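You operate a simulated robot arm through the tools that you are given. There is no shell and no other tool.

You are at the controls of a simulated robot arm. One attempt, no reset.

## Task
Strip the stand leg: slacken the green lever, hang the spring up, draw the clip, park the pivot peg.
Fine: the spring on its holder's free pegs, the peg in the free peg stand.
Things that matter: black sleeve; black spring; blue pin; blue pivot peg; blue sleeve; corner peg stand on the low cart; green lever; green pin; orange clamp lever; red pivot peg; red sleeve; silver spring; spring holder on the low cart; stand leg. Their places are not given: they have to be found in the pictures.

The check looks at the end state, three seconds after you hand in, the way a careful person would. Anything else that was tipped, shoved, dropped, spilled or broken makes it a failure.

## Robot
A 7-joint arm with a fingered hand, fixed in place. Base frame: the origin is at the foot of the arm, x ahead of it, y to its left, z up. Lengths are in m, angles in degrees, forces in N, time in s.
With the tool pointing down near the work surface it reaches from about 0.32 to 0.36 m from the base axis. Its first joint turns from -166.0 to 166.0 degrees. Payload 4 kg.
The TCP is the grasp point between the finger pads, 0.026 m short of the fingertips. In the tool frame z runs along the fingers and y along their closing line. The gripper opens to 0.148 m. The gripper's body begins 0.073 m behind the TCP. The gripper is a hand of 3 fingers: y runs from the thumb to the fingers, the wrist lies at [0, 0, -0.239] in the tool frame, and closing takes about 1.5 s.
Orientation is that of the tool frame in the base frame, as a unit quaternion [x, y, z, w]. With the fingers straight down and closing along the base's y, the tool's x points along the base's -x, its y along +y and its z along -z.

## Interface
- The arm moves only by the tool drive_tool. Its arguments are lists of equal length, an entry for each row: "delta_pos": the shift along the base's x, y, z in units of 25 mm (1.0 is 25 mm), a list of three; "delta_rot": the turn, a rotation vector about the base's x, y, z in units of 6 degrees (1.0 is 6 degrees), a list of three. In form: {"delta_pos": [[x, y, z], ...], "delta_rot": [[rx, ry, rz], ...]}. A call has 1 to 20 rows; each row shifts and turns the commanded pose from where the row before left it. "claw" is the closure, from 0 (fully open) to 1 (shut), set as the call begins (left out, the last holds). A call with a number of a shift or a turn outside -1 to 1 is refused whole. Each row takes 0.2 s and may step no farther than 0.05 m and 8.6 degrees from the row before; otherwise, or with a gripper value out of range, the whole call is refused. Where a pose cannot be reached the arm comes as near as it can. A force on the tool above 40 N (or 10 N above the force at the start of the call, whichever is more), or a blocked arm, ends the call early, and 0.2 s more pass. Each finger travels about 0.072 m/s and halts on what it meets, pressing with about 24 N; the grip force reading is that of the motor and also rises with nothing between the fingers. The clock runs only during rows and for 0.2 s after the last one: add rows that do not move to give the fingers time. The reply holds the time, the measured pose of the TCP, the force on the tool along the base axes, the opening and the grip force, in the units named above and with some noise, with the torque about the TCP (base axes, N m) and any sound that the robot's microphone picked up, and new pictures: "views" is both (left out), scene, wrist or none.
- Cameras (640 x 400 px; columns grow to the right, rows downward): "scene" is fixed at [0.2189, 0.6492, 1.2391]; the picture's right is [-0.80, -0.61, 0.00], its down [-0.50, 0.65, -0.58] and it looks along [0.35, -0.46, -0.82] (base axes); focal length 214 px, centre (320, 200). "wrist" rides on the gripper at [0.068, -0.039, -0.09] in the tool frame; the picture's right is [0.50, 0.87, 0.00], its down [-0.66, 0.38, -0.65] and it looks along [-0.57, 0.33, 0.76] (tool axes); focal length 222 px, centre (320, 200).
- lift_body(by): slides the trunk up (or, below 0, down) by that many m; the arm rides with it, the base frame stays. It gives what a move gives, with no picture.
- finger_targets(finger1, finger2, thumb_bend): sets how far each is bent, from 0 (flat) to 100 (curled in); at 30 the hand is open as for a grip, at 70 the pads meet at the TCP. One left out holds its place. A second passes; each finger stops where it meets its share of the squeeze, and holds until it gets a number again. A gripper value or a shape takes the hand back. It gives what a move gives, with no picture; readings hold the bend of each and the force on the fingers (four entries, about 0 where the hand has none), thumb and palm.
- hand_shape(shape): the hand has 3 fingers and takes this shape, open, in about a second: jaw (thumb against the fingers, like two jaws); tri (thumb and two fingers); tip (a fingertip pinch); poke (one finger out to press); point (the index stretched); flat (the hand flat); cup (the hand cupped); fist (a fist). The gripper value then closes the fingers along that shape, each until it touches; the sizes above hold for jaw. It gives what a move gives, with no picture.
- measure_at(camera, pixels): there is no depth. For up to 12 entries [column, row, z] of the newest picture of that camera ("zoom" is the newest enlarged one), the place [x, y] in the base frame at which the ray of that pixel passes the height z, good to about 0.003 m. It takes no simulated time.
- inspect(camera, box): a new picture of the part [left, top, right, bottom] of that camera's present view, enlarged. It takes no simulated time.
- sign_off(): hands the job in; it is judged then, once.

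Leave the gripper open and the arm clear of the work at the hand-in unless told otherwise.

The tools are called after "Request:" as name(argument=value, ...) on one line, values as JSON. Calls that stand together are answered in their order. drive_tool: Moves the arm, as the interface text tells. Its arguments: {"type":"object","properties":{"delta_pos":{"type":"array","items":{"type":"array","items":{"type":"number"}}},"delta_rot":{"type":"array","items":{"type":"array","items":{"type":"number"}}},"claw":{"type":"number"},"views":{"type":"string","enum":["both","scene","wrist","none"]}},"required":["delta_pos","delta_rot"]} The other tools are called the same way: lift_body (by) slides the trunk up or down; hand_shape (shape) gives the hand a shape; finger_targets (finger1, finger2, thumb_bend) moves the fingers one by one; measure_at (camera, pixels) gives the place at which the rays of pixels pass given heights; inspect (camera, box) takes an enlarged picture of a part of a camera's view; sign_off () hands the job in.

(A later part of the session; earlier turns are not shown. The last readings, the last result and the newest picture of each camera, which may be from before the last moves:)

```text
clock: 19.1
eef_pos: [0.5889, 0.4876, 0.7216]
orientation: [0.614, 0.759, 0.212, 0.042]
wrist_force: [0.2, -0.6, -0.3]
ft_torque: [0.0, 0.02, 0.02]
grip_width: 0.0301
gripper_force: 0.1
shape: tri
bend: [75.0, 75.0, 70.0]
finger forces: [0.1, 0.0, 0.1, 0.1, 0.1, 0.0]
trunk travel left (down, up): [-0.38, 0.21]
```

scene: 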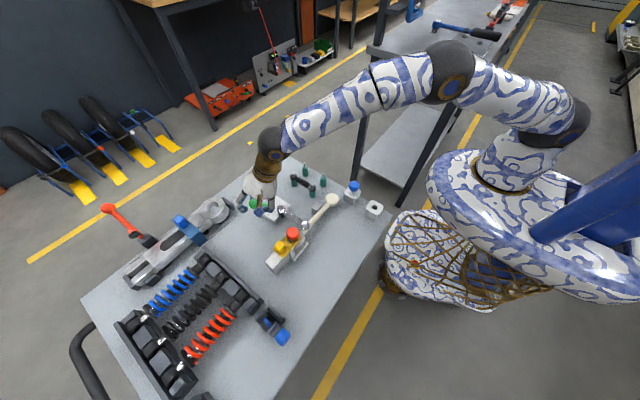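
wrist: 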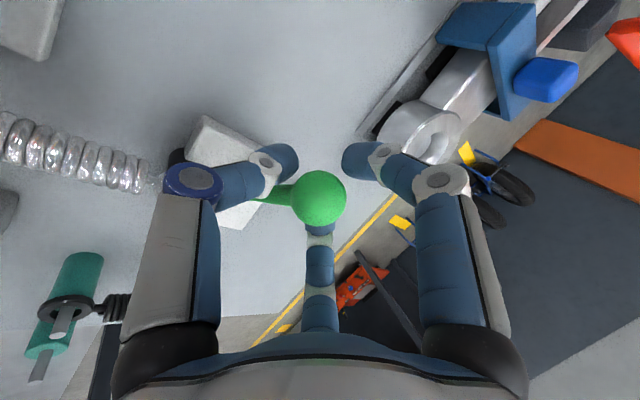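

The ball is centred and the fingers have not touched yet. I close a bit more to make contact.

Request:
drive_tool(delta_pos=[[0, 0, 0], [0, 0, 0], [0, 0, 0]], delta_rot=[[0, 0, 0], [0, 0, 0], [0, 0, 0]], claw=0.95, views="both")

Request:
inspect(camera="scene", box=[220, 160, 310, 240])

```text
clock: 19.9
eef_pos: [0.5877, 0.4868, 0.7195]
orientation: [0.614, 0.76, 0.21, 0.042]
wrist_force: [1.2, -0.1, -13.5]
ft_torque: [0.01, -0.02, 0.02]
grip_width: 0.0058
gripper_force: 24.0
shape: tri
bend: [72.0, 71.0, 73.0]
finger forces: [18.7, 19.8, 0.1, 0.0, 20.9, 0.0]
trunk travel left (down, up): [-0.38, 0.21]
```

scene: 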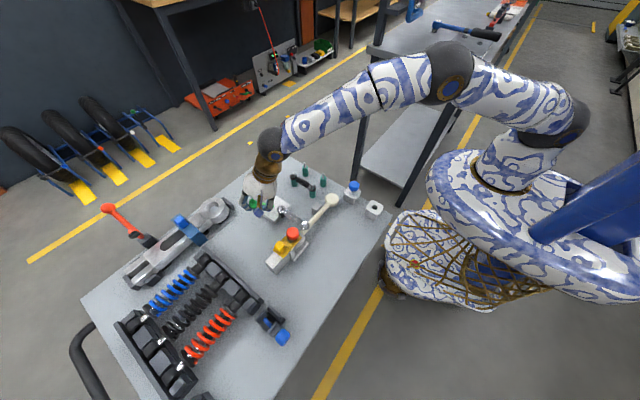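
wrist: 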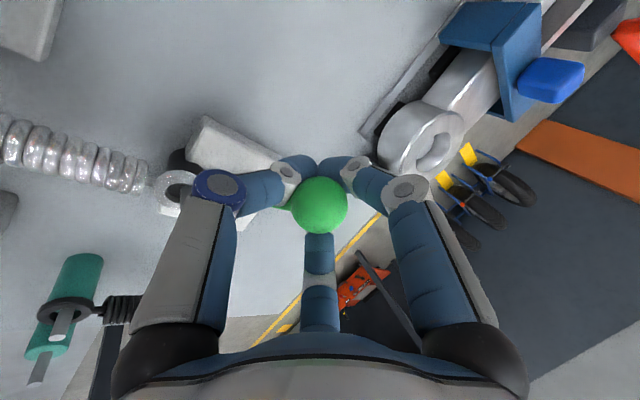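

```text
5.00 times, centred on (265, 200) of scene
```

zoom: 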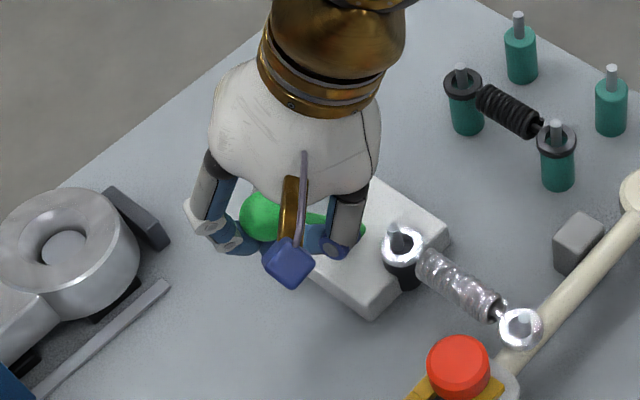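

The ball is gripped at about 20 N on each finger. Now I probe gently: a 5 mm shift toward +x to see if the lever yields about a vertical axis.

Request:
drive_tool(delta_pos=[[0.1, 0, 0], [0.1, 0, 0], [0, 0, 0]], delta_rot=[[0, 0, 0], [0, 0, 0], [0, 0, 0]], views="none")

```text
clock: 20.7
eef_pos: [0.5923, 0.4869, 0.7213]
orientation: [0.614, 0.76, 0.21, 0.042]
wrist_force: [-16.7, -3.0, -15.7]
ft_torque: [-0.05, 0.04, 0.03]
grip_width: 0.0065
gripper_force: 24.3
shape: tri
bend: [72.0, 71.0, 74.0]
finger forces: [17.4, 18.5, 0.0, 0.1, 28.6, 0.0]
trunk travel left (down, up): [-0.38, 0.21]
```

Moving +x met −16.7 N of resistance. I go back and probe 5 mm toward −x.

Request:
drive_tool(delta_pos=[[-0.1, 0, 0], [-0.1, 0, 0], [-0.1, 0, 0], [-0.1, 0, 0], [0, 0, 0]], delta_rot=[[0, 0, 0], [0, 0, 0], [0, 0, 0], [0, 0, 0], [0, 0, 0]], views="none")

```text
clock: 21.9
eef_pos: [0.5858, 0.485, 0.7194]
orientation: [0.614, 0.759, 0.211, 0.043]
wrist_force: [17.7, -5.1, -18.2]
ft_torque: [-0.01, -0.15, 0.06]
grip_width: 0.0047
gripper_force: 24.1
shape: tri
bend: [72.0, 71.0, 73.0]
finger forces: [22.4, 25.6, 0.0, 0.0, 19.0, 0.1]
trunk travel left (down, up): [-0.38, 0.21]
```

Symmetric resistance in x too (+17.7 N), so likely not a vertical hinge, or a stiff one. I return to centre and probe the other option: swinging up and over toward −y (perpendicular to the rod in the y–z plane).

Request:
drive_tool(delta_pos=[[0.1, 0, 0], [0.1, 0, 0], [0, -0.12, 0.1], [0, -0.12, 0.1], [0, 0, 0]], delta_rot=[[0, 0, 0], [0, 0, 0], [0, 0, 0], [0, 0, 0], [0, 0, 0]], views="none")

```text
clock: 23.1
eef_pos: [0.5886, 0.4806, 0.7256]
orientation: [0.614, 0.759, 0.211, 0.042]
wrist_force: [0.0, -5.7, -20.8]
ft_torque: [0.04, -0.08, 0.06]
grip_width: 0.005
gripper_force: 24.1
shape: tri
bend: [72.0, 71.0, 73.0]
finger forces: [0.1, 24.3, 0.0, 0.1, 24.5, 0.1]
trunk travel left (down, up): [-0.38, 0.21]
```

Forces barely changed (y −5.7, z −20.8), suggesting the lever may yield this way. I take a picture to see whether the lever is actually moving.

Request:
drive_tool(delta_pos=[[0, 0, 0]], delta_rot=[[0, 0, 0]], views="both")

Request:
inspect(camera="scene", box=[220, 160, 310, 240])

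Request:
inspect(camera="wrist", box=[140, 80, 420, 280])

```text
clock: 23.5
eef_pos: [0.5901, 0.4808, 0.7251]
orientation: [0.614, 0.759, 0.21, 0.042]
wrist_force: [-1.6, -6.2, -22.0]
ft_torque: [0.05, -0.01, 0.08]
grip_width: 0.005
gripper_force: 24.0
shape: tri
bend: [72.0, 71.0, 73.0]
finger forces: [0.0, 24.1, 0.1, 0.0, 24.8, 0.0]
trunk travel left (down, up): [-0.38, 0.21]
```

scene: 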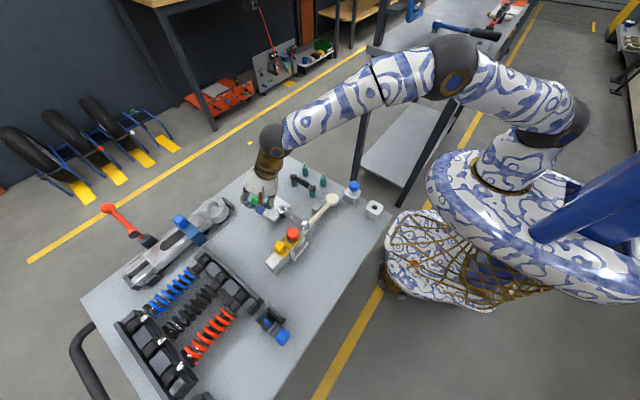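
wrist: 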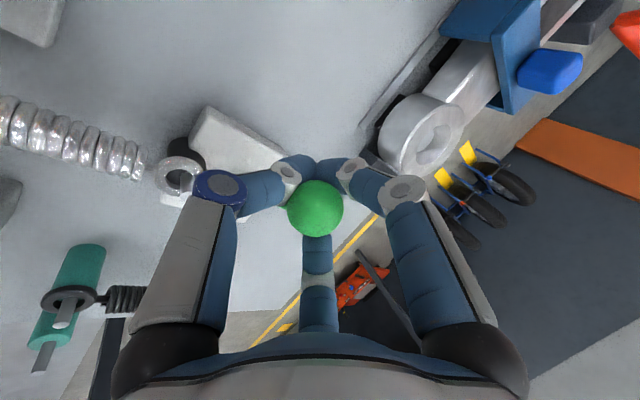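

```text
5.00 times, centred on (265, 200) of scene
```

zoom: 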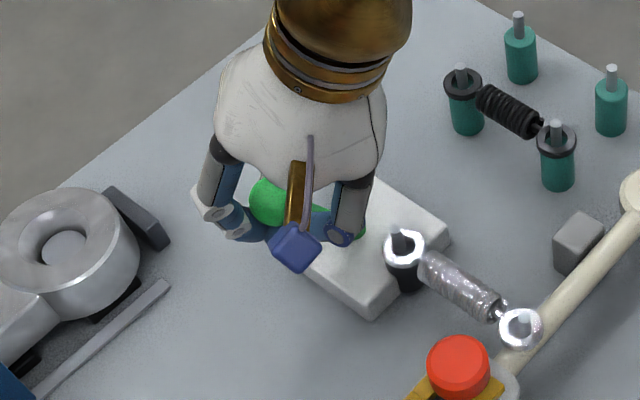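

```text
2.00 times, centred on (280, 180) of wrist
```

zoom: 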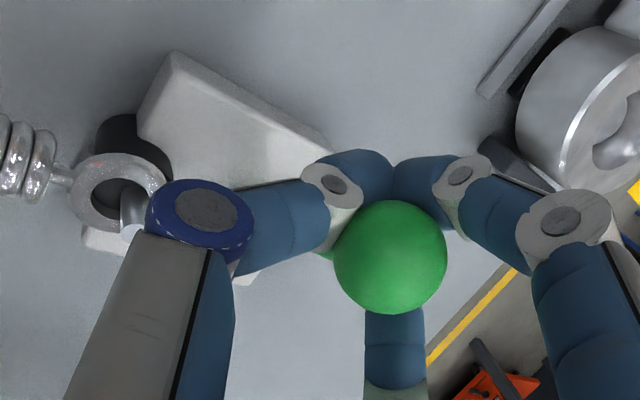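

The ball moved along with the hand (scene ball shifted from (254,203) to (255,200)), so the lever hinges about the x axis and swings up over toward −y. I follow that arc another 12° while reading the forces.

Request:
drive_tool(delta_pos=[[0, -0.152, 0.124], [0, -0.152, 0.124], [0, -0.174, 0.082], [0, -0.174, 0.082], [0, 0, 0]], delta_rot=[[0, 0, 0], [0, 0, 0], [0, 0, 0], [0, 0, 0], [0, 0, 0]], views="both")

Request:
inspect(camera="scene", box=[220, 160, 310, 240])

```text
clock: 24.7
eef_pos: [0.5902, 0.4645, 0.7338]
orientation: [0.614, 0.759, 0.21, 0.041]
wrist_force: [-1.6, -7.8, -31.7]
ft_torque: [0.25, -0.06, 0.14]
grip_width: 0.0049
gripper_force: 24.9
shape: tri
bend: [72.0, 71.0, 73.0]
finger forces: [0.0, 29.4, 0.0, 0.0, 25.3, 0.0]
trunk travel left (down, up): [-0.38, 0.21]
```

scene: 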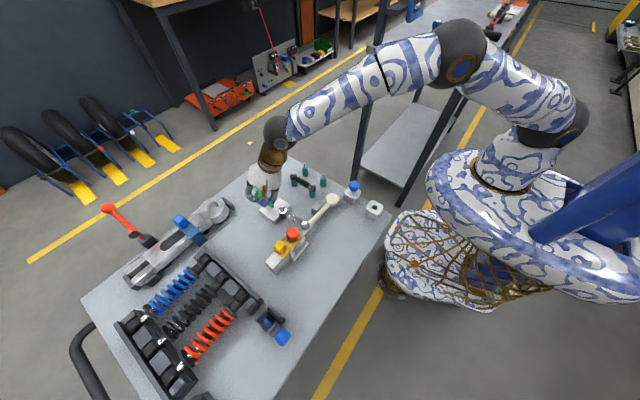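
wrist: 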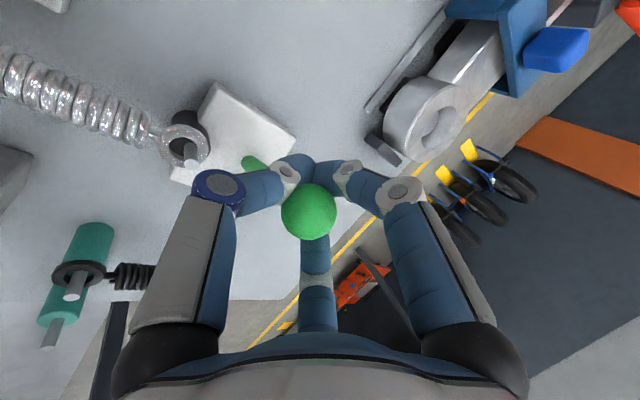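

```text
5.00 times, centred on (265, 200) of scene
```

zoom: 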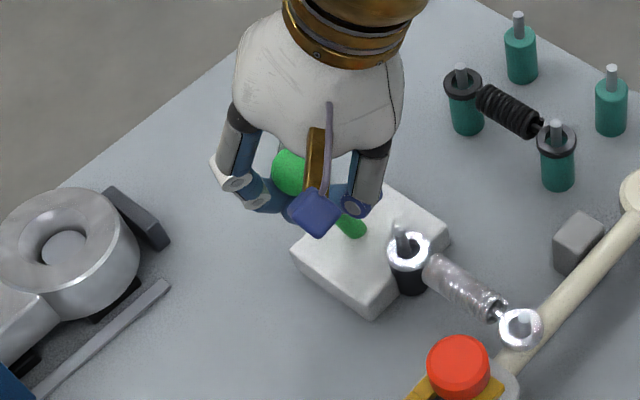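

The lever swings about x and the anchor post has already moved toward the leg, shortening the spring. The downward pull grew to −32 N and the rod will soon approach the thumb, so I'll open the hand a bit, rise 2 cm so the tips sit around the ball's middle, and push the ball with the +y finger.

Request:
drive_tool(delta_pos=[[0, 0, -0.1], [0, 0, 0], [0, 0, 0], [0, 0, 0], [0, 0, 0]], delta_rot=[[0, 0, 0], [0, 0, 0], [0, 0, 0], [0, 0, 0], [0, 0, 0]], claw=0.6, views="both")

Request:
inspect(camera="scene", box=[220, 160, 310, 240])

```text
clock: 25.9
eef_pos: [0.5885, 0.4645, 0.7349]
orientation: [0.615, 0.758, 0.212, 0.043]
wrist_force: [0.2, 0.3, 0.2]
ft_torque: [0.0, -0.03, 0.04]
grip_width: 0.0588
gripper_force: 0.1
shape: tri
bend: [77.0, 77.0, 70.0]
finger forces: [0.0, 0.0, 0.1, 0.0, 0.0, 0.1]
trunk travel left (down, up): [-0.38, 0.21]
```

scene: 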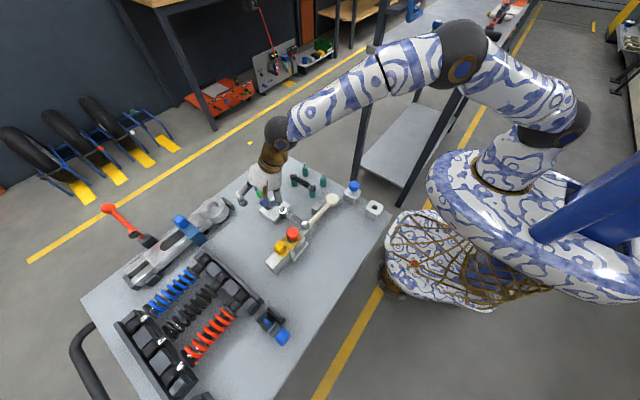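
wrist: 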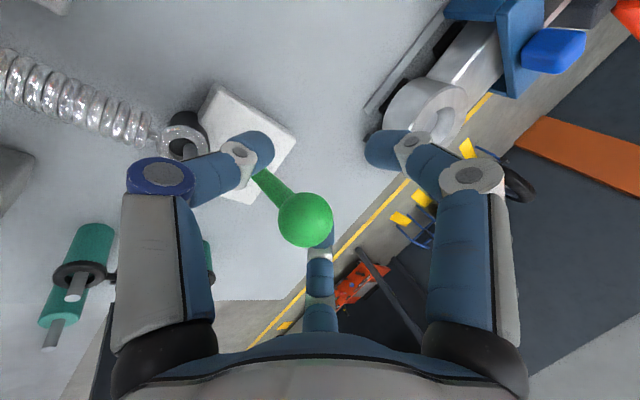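

```text
5.00 times, centred on (265, 200) of scene
```

zoom: 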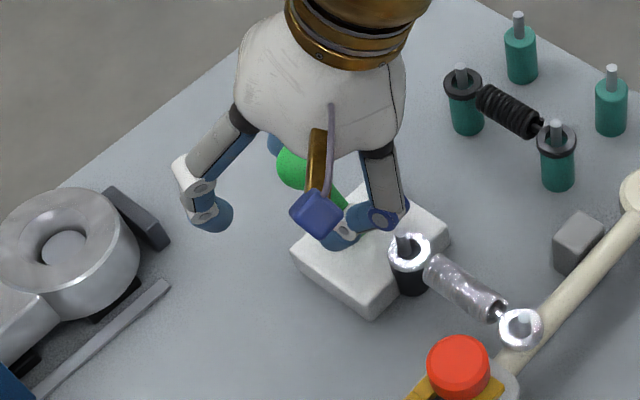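

The lever stayed where I left it. I measure the ball's present place before pushing on.

Request:
measure_at(camera="scene", pixels=[[259.6, 193.4, 0.73], [259.6, 193.4, 0.74], [259.6, 193.4, 0.75]])

Request:
measure_at(camera="wrist", pixels=[[305, 220, 0.73], [305, 220, 0.74], [305, 220, 0.75]])

```text
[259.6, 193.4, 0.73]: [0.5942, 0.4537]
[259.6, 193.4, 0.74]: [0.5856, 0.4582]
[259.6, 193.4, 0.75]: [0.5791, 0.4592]
```

```text
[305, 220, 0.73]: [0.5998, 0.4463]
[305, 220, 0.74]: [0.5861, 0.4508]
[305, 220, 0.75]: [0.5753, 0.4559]
```

The ball is at about (0.586, 0.455, 0.741), some 15° from vertical. I rise 1.8 cm and slide toward −y by about 4.5 cm so the +y finger meets the ball and carries it over the top, in small rows.

Request:
drive_tool(delta_pos=[[0, 0, 0.72], [0, -0.3, 0], [0, -0.3, 0], [0, -0.3, 0], [0, -0.3, 0], [0, -0.3, 0], [0, -0.3, 0]], delta_rot=[[0, 0, 0], [0, 0, 0], [0, 0, 0], [0, 0, 0], [0, 0, 0], [0, 0, 0], [0, 0, 0]], views="both")

Request:
inspect(camera="scene", box=[220, 160, 310, 240])

```text
clock: 27.5
eef_pos: [0.5881, 0.4196, 0.753]
orientation: [0.614, 0.759, 0.213, 0.042]
wrist_force: [0.3, 0.2, 0.4]
ft_torque: [0.02, -0.05, 0.0]
grip_width: 0.0591
gripper_force: 0.1
shape: tri
bend: [77.0, 77.0, 70.0]
finger forces: [0.6, 0.0, 0.0, 0.0, 0.0, 0.0]
trunk travel left (down, up): [-0.38, 0.21]
```

scene: 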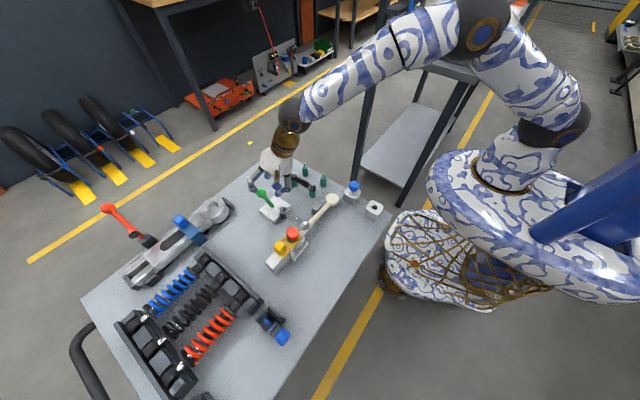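
wrist: 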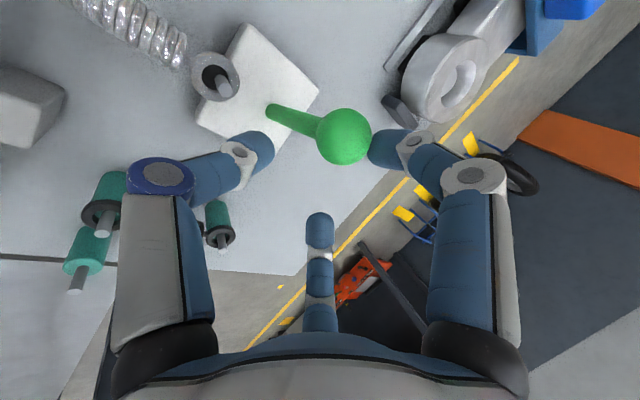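

```text
5.00 times, centred on (265, 200) of scene
```

zoom: 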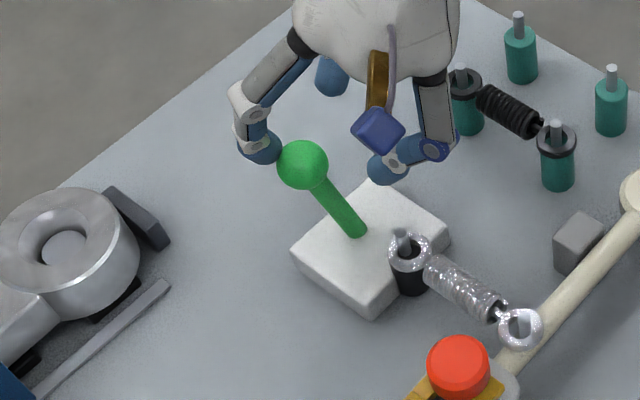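

Finger 1 just touches the ball's +y side (0.6 N). I keep pushing −y in 5 mm rows.

Request:
drive_tool(delta_pos=[[0, -0.2, 0], [0, -0.2, 0], [0, -0.2, 0], [0, -0.2, 0], [0, -0.2, 0]], delta_rot=[[0, 0, 0], [0, 0, 0], [0, 0, 0], [0, 0, 0], [0, 0, 0]], views="both")

Request:
inspect(camera="scene", box=[220, 160, 310, 240])

```text
clock: 28.7
eef_pos: [0.589, 0.3943, 0.7528]
orientation: [0.614, 0.759, 0.212, 0.042]
wrist_force: [0.6, 0.2, 2.3]
ft_torque: [0.04, -0.02, -0.03]
grip_width: 0.0598
gripper_force: 0.0
shape: tri
bend: [40.0, 77.0, 70.0]
finger forces: [1.6, 0.0, 0.0, 0.0, 0.1, 0.0]
trunk travel left (down, up): [-0.38, 0.21]
```

scene: 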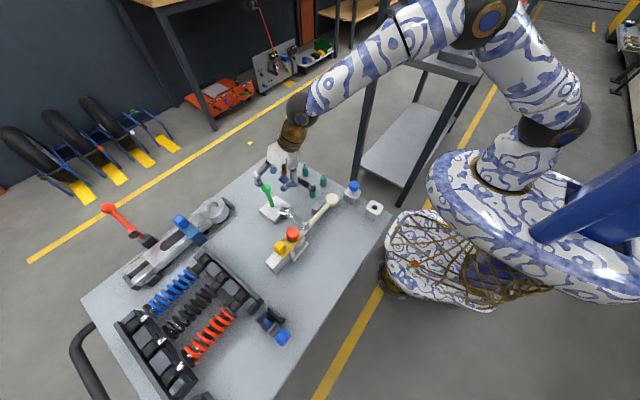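
wrist: 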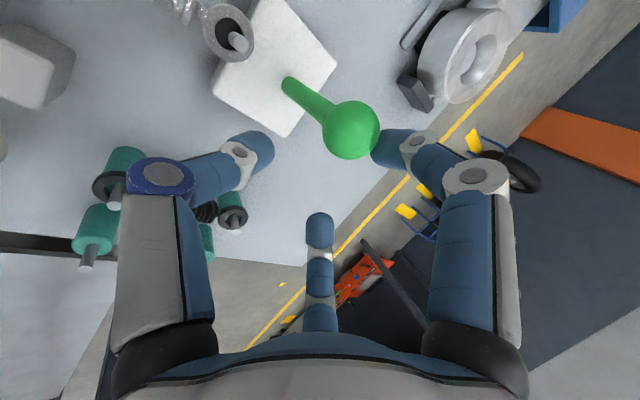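

```text
5.00 times, centred on (265, 200) of scene
```

zoom: 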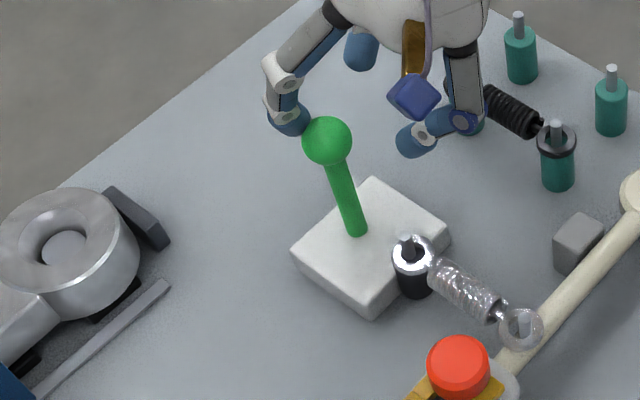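

The lever is near vertical now and the spring is going slack. I continue pushing in −y.

Request:
drive_tool(delta_pos=[[0, -0.2, 0], [0, -0.2, 0], [0, -0.2, 0], [0, -0.2, 0], [0, -0.2, 0]], delta_rot=[[0, 0, 0], [0, 0, 0], [0, 0, 0], [0, 0, 0], [0, 0, 0]], views="both")

Request:
inspect(camera="scene", box=[220, 160, 310, 240])

```text
clock: 29.9
eef_pos: [0.5884, 0.3687, 0.7531]
orientation: [0.614, 0.759, 0.211, 0.043]
wrist_force: [1.0, 0.3, 0.3]
ft_torque: [0.05, -0.01, -0.01]
grip_width: 0.059
gripper_force: 0.0
shape: tri
bend: [77.0, 77.0, 70.0]
finger forces: [0.2, 0.0, 0.0, 0.0, 0.0, 0.0]
trunk travel left (down, up): [-0.38, 0.21]
```

scene: 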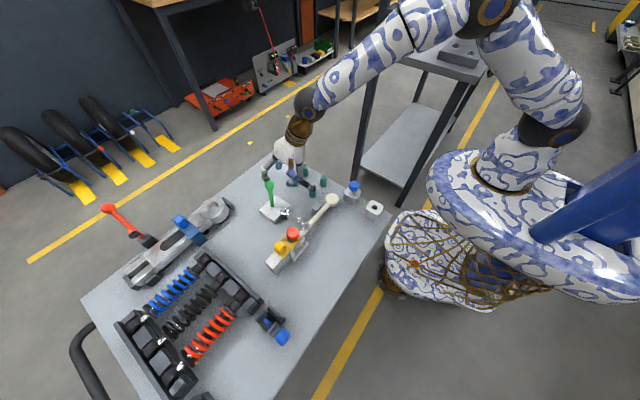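
wrist: 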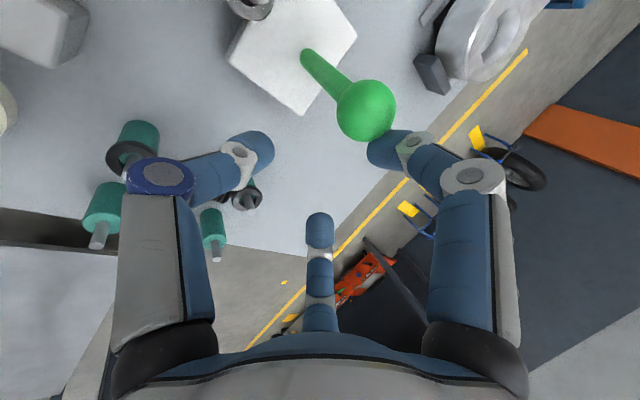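

```text
5.00 times, centred on (265, 200) of scene
```

zoom: 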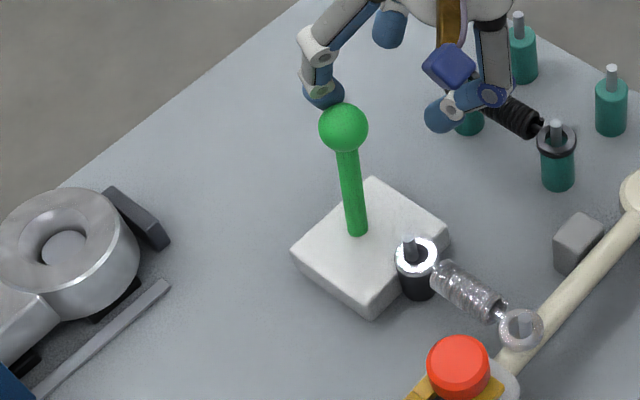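

The finger has slipped past the ball, and the lever is now near or slightly past vertical. I measure the ball.

Request:
measure_at(camera="scene", pixels=[[269.6, 185.6, 0.735], [269.6, 185.6, 0.745], [269.6, 185.6, 0.755]])

Request:
measure_at(camera="wrist", pixels=[[366, 110, 0.735], [366, 110, 0.745], [366, 110, 0.755], [305, 53, 0.65]])

```text
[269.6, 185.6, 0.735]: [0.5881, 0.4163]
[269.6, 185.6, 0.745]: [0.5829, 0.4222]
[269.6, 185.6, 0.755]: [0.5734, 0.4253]
```

```text
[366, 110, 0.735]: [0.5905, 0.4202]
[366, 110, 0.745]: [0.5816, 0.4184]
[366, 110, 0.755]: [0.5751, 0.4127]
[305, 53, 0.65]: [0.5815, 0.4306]
```

The ball is at (0.584, 0.420, 0.742), about 6° past vertical and holding. I'll lift 5 cm, go back to bring the +y finger behind the ball again, and come down lower (TCP z≈0.738) for a firmer push.

Request:
drive_tool(delta_pos=[[0, 0, 1], [0, 0, 1], [-0.165, 0.684, 0], [-0.165, 0.684, 0], [-0.165, 0.684, 0], [0, 0, -0.85], [0, 0, -0.85], [0, 0, -0.85]], delta_rot=[[0, 0, 0], [0, 0, 0], [0, 0, 0], [0, 0, 0], [0, 0, 0], [0, 0, 0], [0, 0, 0], [0, 0, 0]], views="both")

Request:
inspect(camera="scene", box=[220, 160, 310, 240])

```text
clock: 31.7
eef_pos: [0.576, 0.4196, 0.739]
orientation: [0.614, 0.759, 0.212, 0.042]
wrist_force: [0.5, 0.7, -0.3]
ft_torque: [0.0, 0.03, 0.01]
grip_width: 0.0591
gripper_force: 0.0
shape: tri
bend: [77.0, 77.0, 70.0]
finger forces: [0.1, 0.1, 0.1, 0.0, 0.0, 0.1]
trunk travel left (down, up): [-0.38, 0.21]
```

scene: 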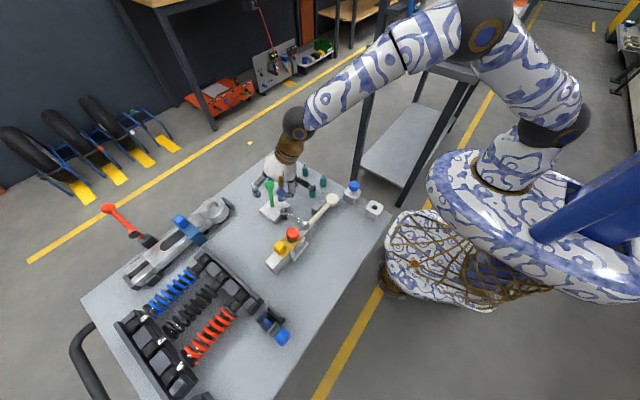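
wrist: 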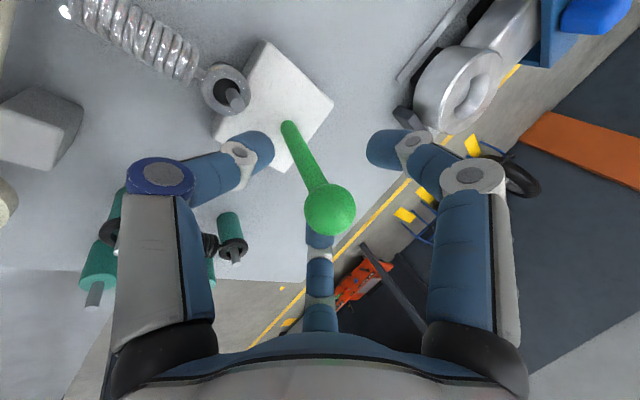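

```text
5.00 times, centred on (265, 200) of scene
```

zoom: 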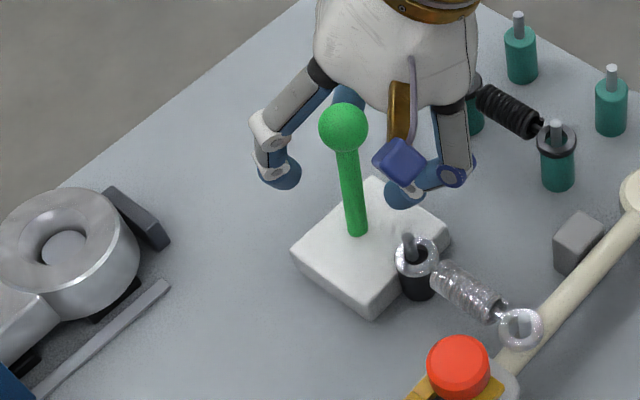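

The ball is caged again with finger 1 behind it. I push −y 5 cm in small rows.

Request:
drive_tool(delta_pos=[[0, -0.25, 0], [0, -0.25, 0], [0, -0.25, 0], [0, -0.25, 0], [0, -0.25, 0], [0, -0.25, 0], [0, -0.25, 0]], delta_rot=[[0, 0, 0], [0, 0, 0], [0, 0, 0], [0, 0, 0], [0, 0, 0], [0, 0, 0], [0, 0, 0]], views="both")

Request:
inspect(camera="scene", box=[220, 160, 310, 240])

```text
clock: 33.3
eef_pos: [0.5765, 0.3781, 0.74]
orientation: [0.614, 0.759, 0.212, 0.042]
wrist_force: [-0.3, 0.1, 0.0]
ft_torque: [-0.01, 0.03, -0.03]
grip_width: 0.0592
gripper_force: 0.0
shape: tri
bend: [77.0, 77.0, 70.0]
finger forces: [0.0, 0.0, 0.0, 0.1, 0.0, 0.0]
trunk travel left (down, up): [-0.38, 0.21]
```

scene: 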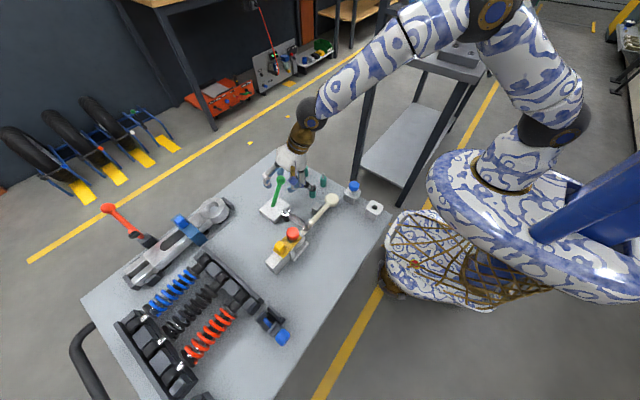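
wrist: 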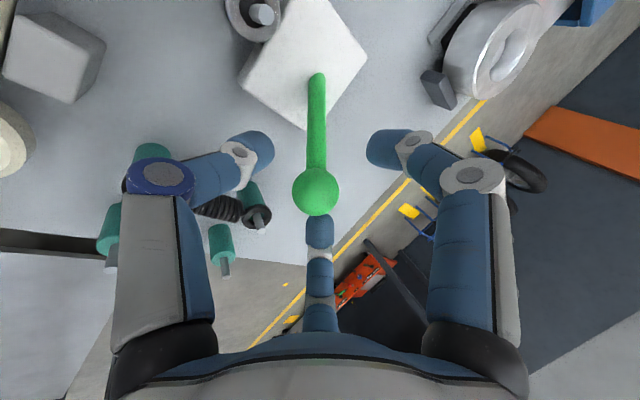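

```text
5.00 times, centred on (265, 200) of scene
```

zoom: 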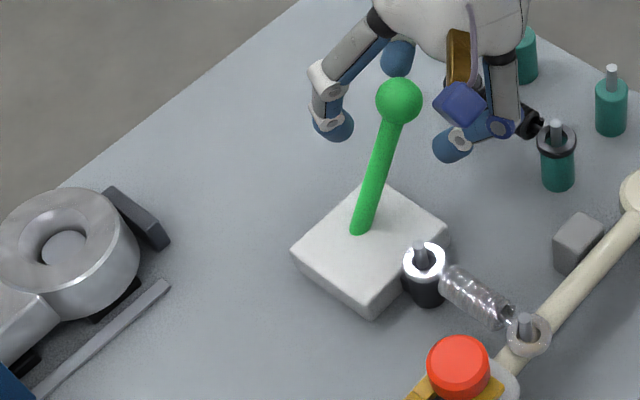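

The lever has moved well over to −y. I measure its ball to see the angle.

Request:
measure_at(camera="scene", pixels=[[281, 180, 0.72], [281, 180, 0.73], [281, 180, 0.74]])

Request:
measure_at(camera="wrist", pixels=[[315, 190, 0.72], [315, 190, 0.73], [315, 190, 0.74]])

```text
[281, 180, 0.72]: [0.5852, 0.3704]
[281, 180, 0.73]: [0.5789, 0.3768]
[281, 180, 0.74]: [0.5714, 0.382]
```

```text
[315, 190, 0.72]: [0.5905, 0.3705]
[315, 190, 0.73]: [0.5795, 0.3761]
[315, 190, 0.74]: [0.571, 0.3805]
```

The ball is at about (0.584, 0.373, 0.726), a mirror image of its starting angle, so likely at its end stop. I nudge it a little further to confirm, watching the force.

Request:
drive_tool(delta_pos=[[0, -0.25, 0], [0, -0.25, 0], [0, -0.25, 0], [0, -0.2, 0], [0, -0.2, 0]], delta_rot=[[0, 0, 0], [0, 0, 0], [0, 0, 0], [0, 0, 0], [0, 0, 0]], views="both")

Request:
inspect(camera="scene", box=[220, 160, 310, 240])

```text
clock: 34.5
eef_pos: [0.5768, 0.3495, 0.7382]
orientation: [0.614, 0.759, 0.212, 0.043]
wrist_force: [0.0, 0.9, 1.0]
ft_torque: [0.03, -0.02, -0.01]
grip_width: 0.0595
gripper_force: 0.0
shape: tri
bend: [41.0, 77.0, 70.0]
finger forces: [0.8, 0.0, 0.1, 0.1, 0.0, 0.0]
trunk travel left (down, up): [-0.38, 0.21]
```

scene: 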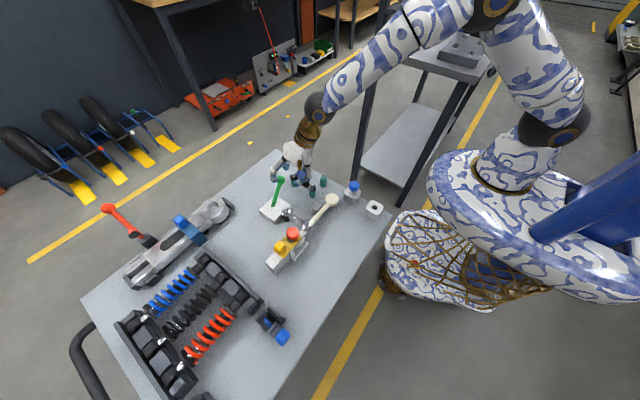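
wrist: 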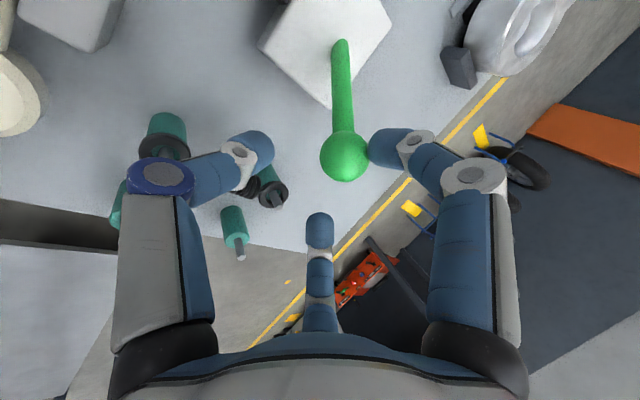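

```text
5.00 times, centred on (265, 200) of scene
```

zoom: 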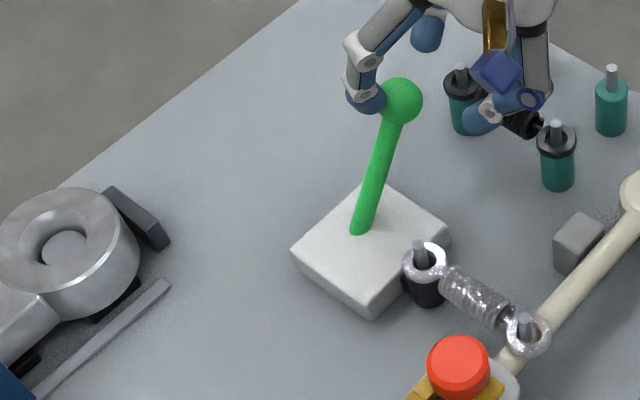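

Contact is just starting (0.8 N) with the ball unmoved. Another 8 mm gently.

Request:
drive_tool(delta_pos=[[0, -0.16, 0], [0, -0.16, 0], [0, 0, 0]], delta_rot=[[0, 0, 0], [0, 0, 0], [0, 0, 0]], views="both")

Request:
inspect(camera="scene", box=[220, 160, 310, 240])

```text
clock: 35.3
eef_pos: [0.576, 0.3404, 0.7403]
orientation: [0.613, 0.76, 0.212, 0.041]
wrist_force: [0.6, 2.4, 0.8]
ft_torque: [0.05, -0.03, 0.03]
grip_width: 0.0615
gripper_force: 0.1
shape: tri
bend: [38.0, 77.0, 70.0]
finger forces: [2.9, 0.0, 0.1, 0.1, 0.0, 0.1]
trunk travel left (down, up): [-0.38, 0.21]
```

scene: 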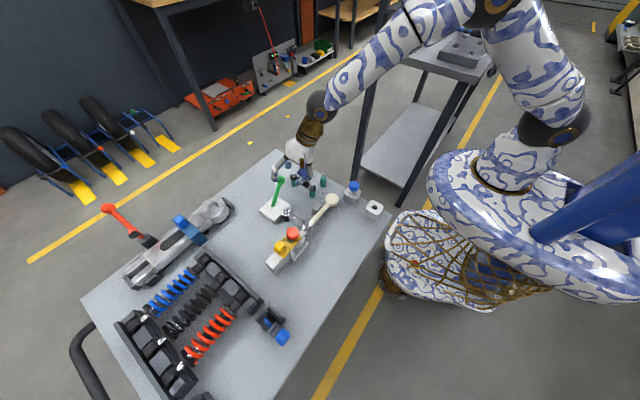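
wrist: 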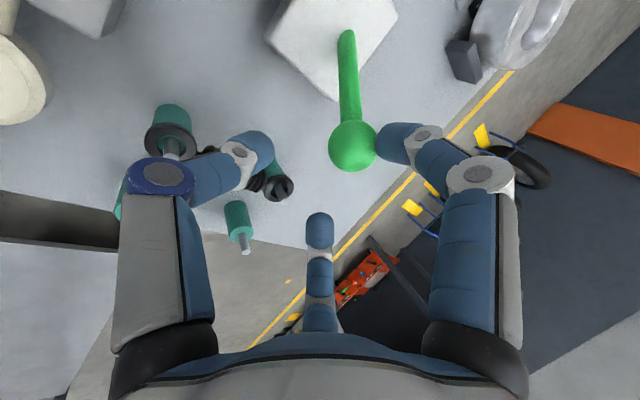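

```text
5.00 times, centred on (265, 200) of scene
```

zoom: 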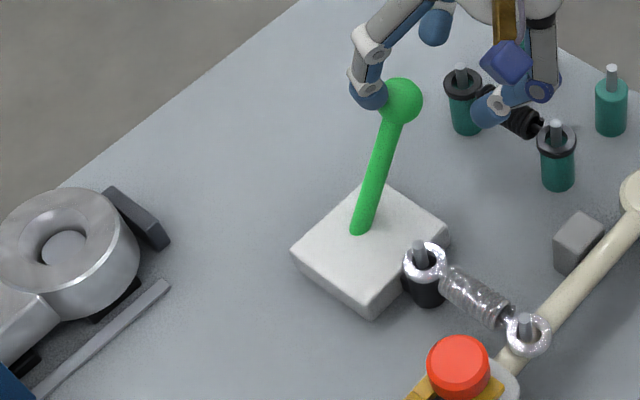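

The ball does not move further while the force climbs to 3 N, so the lever is at its slack stop, and the spring is visibly short and loose on its pins. I back off (+y, then up), and go to a clear height while undoing the tilt.

Request:
drive_tool(delta_pos=[[0, 0.4, 0], [0, 0.2, 0.8], [0, 0, 1], [0, 0, 1], [-0.5, 0, 0.4], [-0.5, 0, 0], [-0.5, 0, 0], [-0.5, 0, 0], [-0.5, 0, 0]], delta_rot=[[0, 0, 0], [0, 0, 0], [0, 0, 0], [0, 0, 0], [-0.53, 0.64, 0], [-0.53, 0.64, 0], [-0.53, 0.64, 0], [-0.53, 0.64, 0], [-0.53, 0.64, 0]], claw=0.4, views="none")

Request:
hand_shape(shape="tip")

Request:
drive_tool(delta_pos=[[0, 0, 0], [0, 0, 0], [0, 0, 0], [0, 0, 0]], delta_rot=[[0, 0, 0], [0, 0, 0], [0, 0, 0], [0, 0, 0]], claw=0.7, views="both")

Request:
inspect(camera="scene", box=[240, 80, 370, 180])

```text
clock: 37.3
eef_pos: [0.5134, 0.3554, 0.8189]
orientation: [0.628, 0.778, 0.0, 0.001]
wrist_force: [-0.7, -0.9, 0.4]
ft_torque: [0.03, 0.04, 0.0]
grip_width: 0.0881
gripper_force: 0.0
shape: tri
bend: [32.0, 32.0, 70.0]
finger forces: [0.1, 0.0, 0.0, 0.0, 0.0, 0.0]
trunk travel left (down, up): [-0.38, 0.21]
```

```text
clock: 38.2
eef_pos: [0.5129, 0.357, 0.8201]
orientation: [0.629, 0.777, 0.0, 0.0]
wrist_force: [0.5, -0.2, -0.2]
ft_torque: [0.03, 0.05, 0.0]
grip_width: 0.148
gripper_force: 0.0
shape: tip
bend: [30.0, 30.0, 30.0]
finger forces: [0.0, 0.1, 0.0, 0.0, 0.1, 0.0]
trunk travel left (down, up): [-0.38, 0.21]
```

```text
clock: 39.2
eef_pos: [0.5136, 0.3551, 0.8196]
orientation: [0.628, 0.778, 0.0, 0.0]
wrist_force: [1.1, -0.2, -0.9]
ft_torque: [0.0, 0.0, -0.01]
grip_width: 0.0448
gripper_force: 0.0
shape: tip
bend: [77.0, 77.0, 70.0]
finger forces: [0.0, 0.0, 0.0, 0.0, 0.1, 0.0]
trunk travel left (down, up): [-0.38, 0.21]
```

scene: 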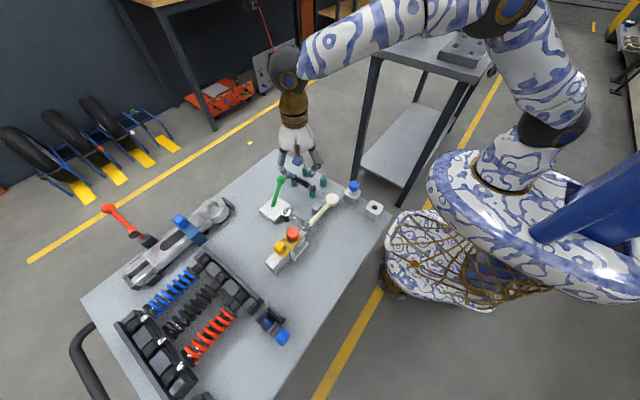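
wrist: 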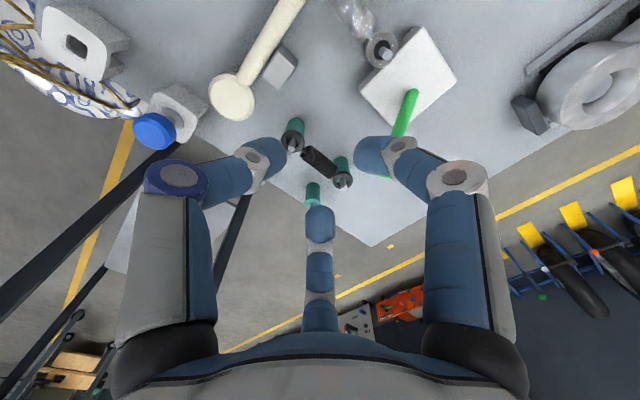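

```text
4.00 times, centred on (305, 130) of scene
```

zoom: 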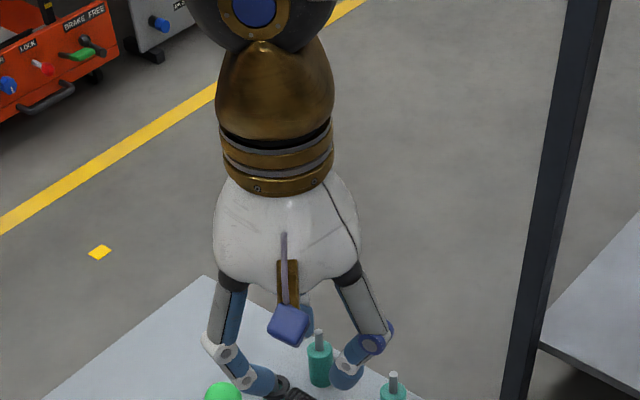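

All shapes close the same three fingers radially. For the spring I want the thumb on its +y side (away from the red head) and two fingers on −y, so I turn the hand a further −102° about z and move above the spring at about (0.483, 0.43, 0.80).

Request:
drive_tool(delta_pos=[[-0.072, 0.176, -0.02], [-0.072, 0.176, -0.02], [-0.072, 0.176, -0.02], [-0.072, 0.176, -0.02], [-0.072, 0.176, -0.02], [-0.072, 0.176, -0.02], [-0.072, 0.176, -0.02], [-0.072, 0.176, -0.02], [-0.072, 0.176, -0.02], [-0.072, 0.176, -0.02], [-0.072, 0.176, -0.02], [-0.072, 0.176, -0.02], [-0.072, 0.176, -0.02], [-0.072, 0.176, -0.02], [-0.072, 0.176, -0.02], [-0.072, 0.176, -0.02], [-0.072, 0.176, -0.02]], delta_rot=[[0, 0, -1], [0, 0, -1], [0, 0, -1], [0, 0, -1], [0, 0, -1], [0, 0, -1], [0, 0, -1], [0, 0, -1], [0, 0, -1], [0, 0, -1], [0, 0, -1], [0, 0, -1], [0, 0, -1], [0, 0, -1], [0, 0, -1], [0, 0, -1], [0, 0, -1]], claw=0.6, views="both")

Request:
inspect(camera="wrist", box=[220, 60, 420, 220])

Request:
inspect(camera="scene", box=[250, 170, 330, 250])

```text
clock: 42.8
eef_pos: [0.4824, 0.43, 0.8107]
orientation: [1.0, 0.0, 0.0, 0.0]
wrist_force: [0.6, 1.0, -0.5]
ft_torque: [0.03, -0.02, 0.04]
grip_width: 0.0587
gripper_force: 0.0
shape: tip
bend: [77.0, 77.0, 70.0]
finger forces: [0.1, 0.0, 0.0, 0.0, 0.0, 0.0]
trunk travel left (down, up): [-0.38, 0.21]
```

scene: 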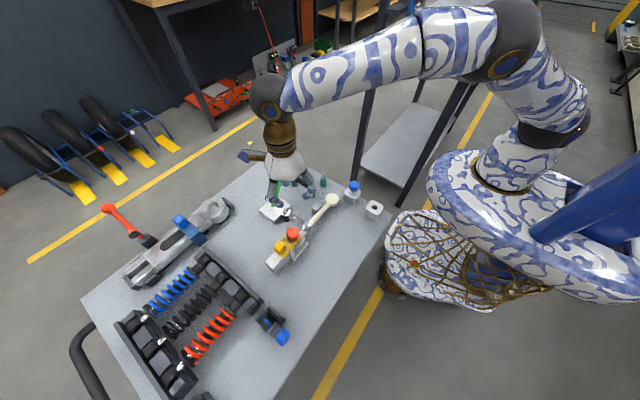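
wrist: 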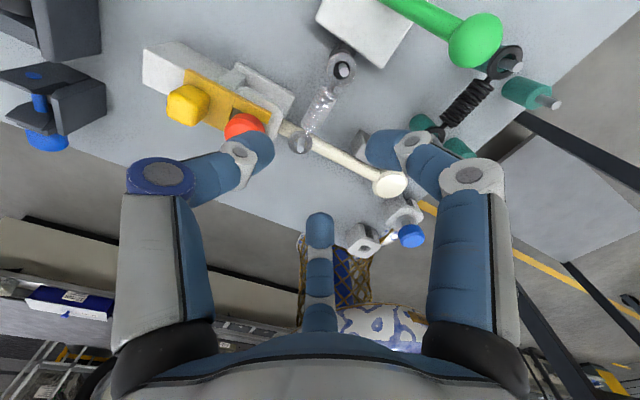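

```text
2.50 times, centred on (320, 140) of wrist
```

zoom: 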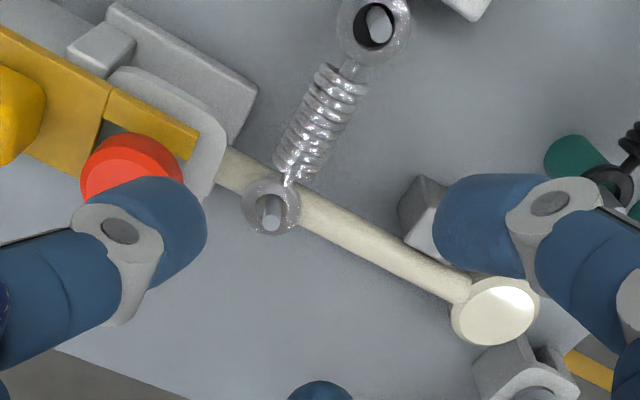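

```text
5.00 times, centred on (290, 210) of scene
```

zoom: 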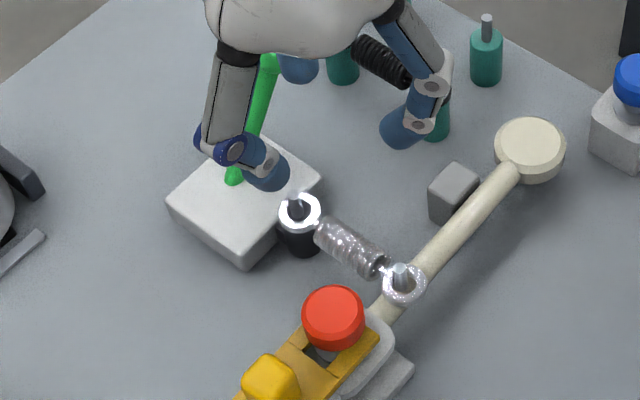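

The hand is turned as intended. I triangulate the spring's eyes and coil centre with both views.

Request:
measure_at(camera="scene", pixels=[[286, 212.6, 0.66], [286, 212.6, 0.68], [307, 227, 0.67], [307, 227, 0.69], [296, 219, 0.66], [296, 219, 0.68], [284.4, 210, 0.69], [306, 224, 0.69]])

Request:
measure_at(camera="wrist", pixels=[[342, 71.2, 0.66], [342, 71.2, 0.68], [300.8, 142.8, 0.67], [300.8, 142.8, 0.69], [319.2, 110, 0.66], [319.2, 110, 0.68], [342.5, 71, 0.69], [300.6, 147, 0.69]])

```text
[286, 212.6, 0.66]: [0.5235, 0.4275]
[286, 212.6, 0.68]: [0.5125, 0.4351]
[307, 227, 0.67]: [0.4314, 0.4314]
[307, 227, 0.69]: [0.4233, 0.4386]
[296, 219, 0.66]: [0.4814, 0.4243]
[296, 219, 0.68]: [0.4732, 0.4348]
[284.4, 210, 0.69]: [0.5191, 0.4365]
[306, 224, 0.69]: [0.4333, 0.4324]
```

```text
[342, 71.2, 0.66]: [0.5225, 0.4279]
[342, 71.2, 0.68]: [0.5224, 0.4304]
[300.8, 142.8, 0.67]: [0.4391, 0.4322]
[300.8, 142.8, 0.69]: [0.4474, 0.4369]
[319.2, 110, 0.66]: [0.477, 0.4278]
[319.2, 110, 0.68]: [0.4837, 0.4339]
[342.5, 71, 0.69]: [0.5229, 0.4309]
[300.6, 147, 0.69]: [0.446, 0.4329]
```

The slack spring runs from (0.435, 0.428) to (0.523, 0.428), centre (0.479, 0.428), axis z≈0.66, length 0.088, matching the peg spacing. I descend over it with the fingers at about 6 cm opening to z = 0.70 and look.

Request:
drive_tool(delta_pos=[[-0.03, -0.02, -0.9], [-0.03, -0.02, -0.9], [-0.03, -0.02, -0.9], [-0.03, -0.02, -0.9], [-0.02, 0, -0.8]], delta_rot=[[0, 0, 0], [0, 0, 0], [0, 0, 0], [0, 0, 0], [0, 0, 0]], views="both")

Request:
inspect(camera="wrist", box=[220, 80, 420, 240])

Request:
inspect(camera="scene", box=[250, 170, 330, 250])

```text
clock: 44.0
eef_pos: [0.4791, 0.4283, 0.7011]
orientation: [1.0, 0.0, 0.0, 0.0]
wrist_force: [0.4, -0.4, -0.4]
ft_torque: [-0.03, 0.03, 0.04]
grip_width: 0.0587
gripper_force: 0.0
shape: tip
bend: [77.0, 77.0, 70.0]
finger forces: [0.1, 0.0, 0.1, 0.0, 0.0, 0.0]
trunk travel left (down, up): [-0.38, 0.21]
```

scene: 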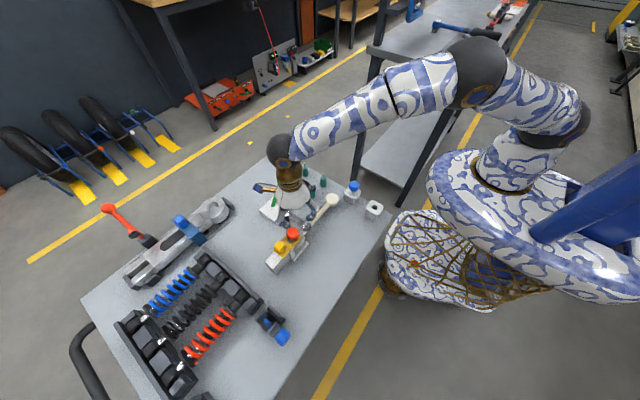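
wrist: 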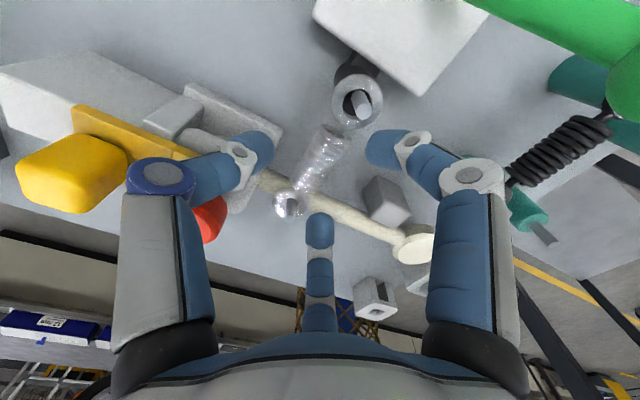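

```text
2.50 times, centred on (320, 160) of wrist
```

zoom: 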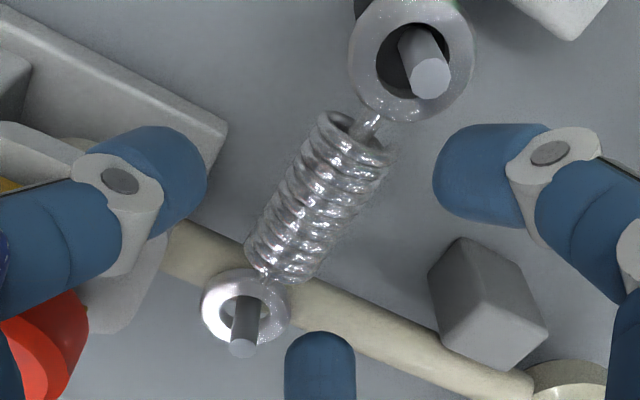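

```text
5.00 times, centred on (290, 210) of scene
```

zoom: 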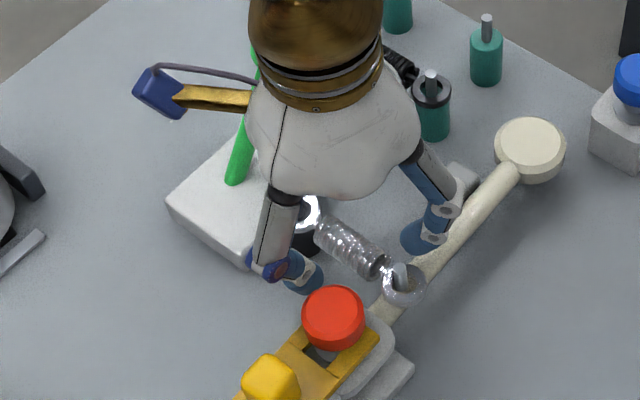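

The spring lies between thumb and fingers. Before going lower I check the leg tube's height and x so the −x finger does not land on it.

Request:
measure_at(camera="scene", pixels=[[317, 216, 0.64], [317, 216, 0.66], [323, 208.5, 0.64], [323, 208.5, 0.66], [310, 227, 0.64], [310, 227, 0.66]])

Request:
measure_at(camera="wrist", pixels=[[348, 212, 0.64], [348, 212, 0.66], [364, 220, 0.64], [364, 220, 0.66], [330, 201, 0.64], [330, 201, 0.66], [320, 215, 0.65], [320, 215, 0.675]])

```text
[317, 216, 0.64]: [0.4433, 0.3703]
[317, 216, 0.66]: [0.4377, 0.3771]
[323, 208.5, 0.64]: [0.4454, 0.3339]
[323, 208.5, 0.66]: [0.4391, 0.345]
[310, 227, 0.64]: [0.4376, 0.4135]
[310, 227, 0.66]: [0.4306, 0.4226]
```

```text
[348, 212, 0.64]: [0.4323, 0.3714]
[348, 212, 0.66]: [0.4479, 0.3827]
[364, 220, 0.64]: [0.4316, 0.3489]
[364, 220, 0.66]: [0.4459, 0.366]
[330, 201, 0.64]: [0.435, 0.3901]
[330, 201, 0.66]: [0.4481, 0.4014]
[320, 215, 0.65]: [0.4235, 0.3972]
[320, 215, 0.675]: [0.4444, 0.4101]
```

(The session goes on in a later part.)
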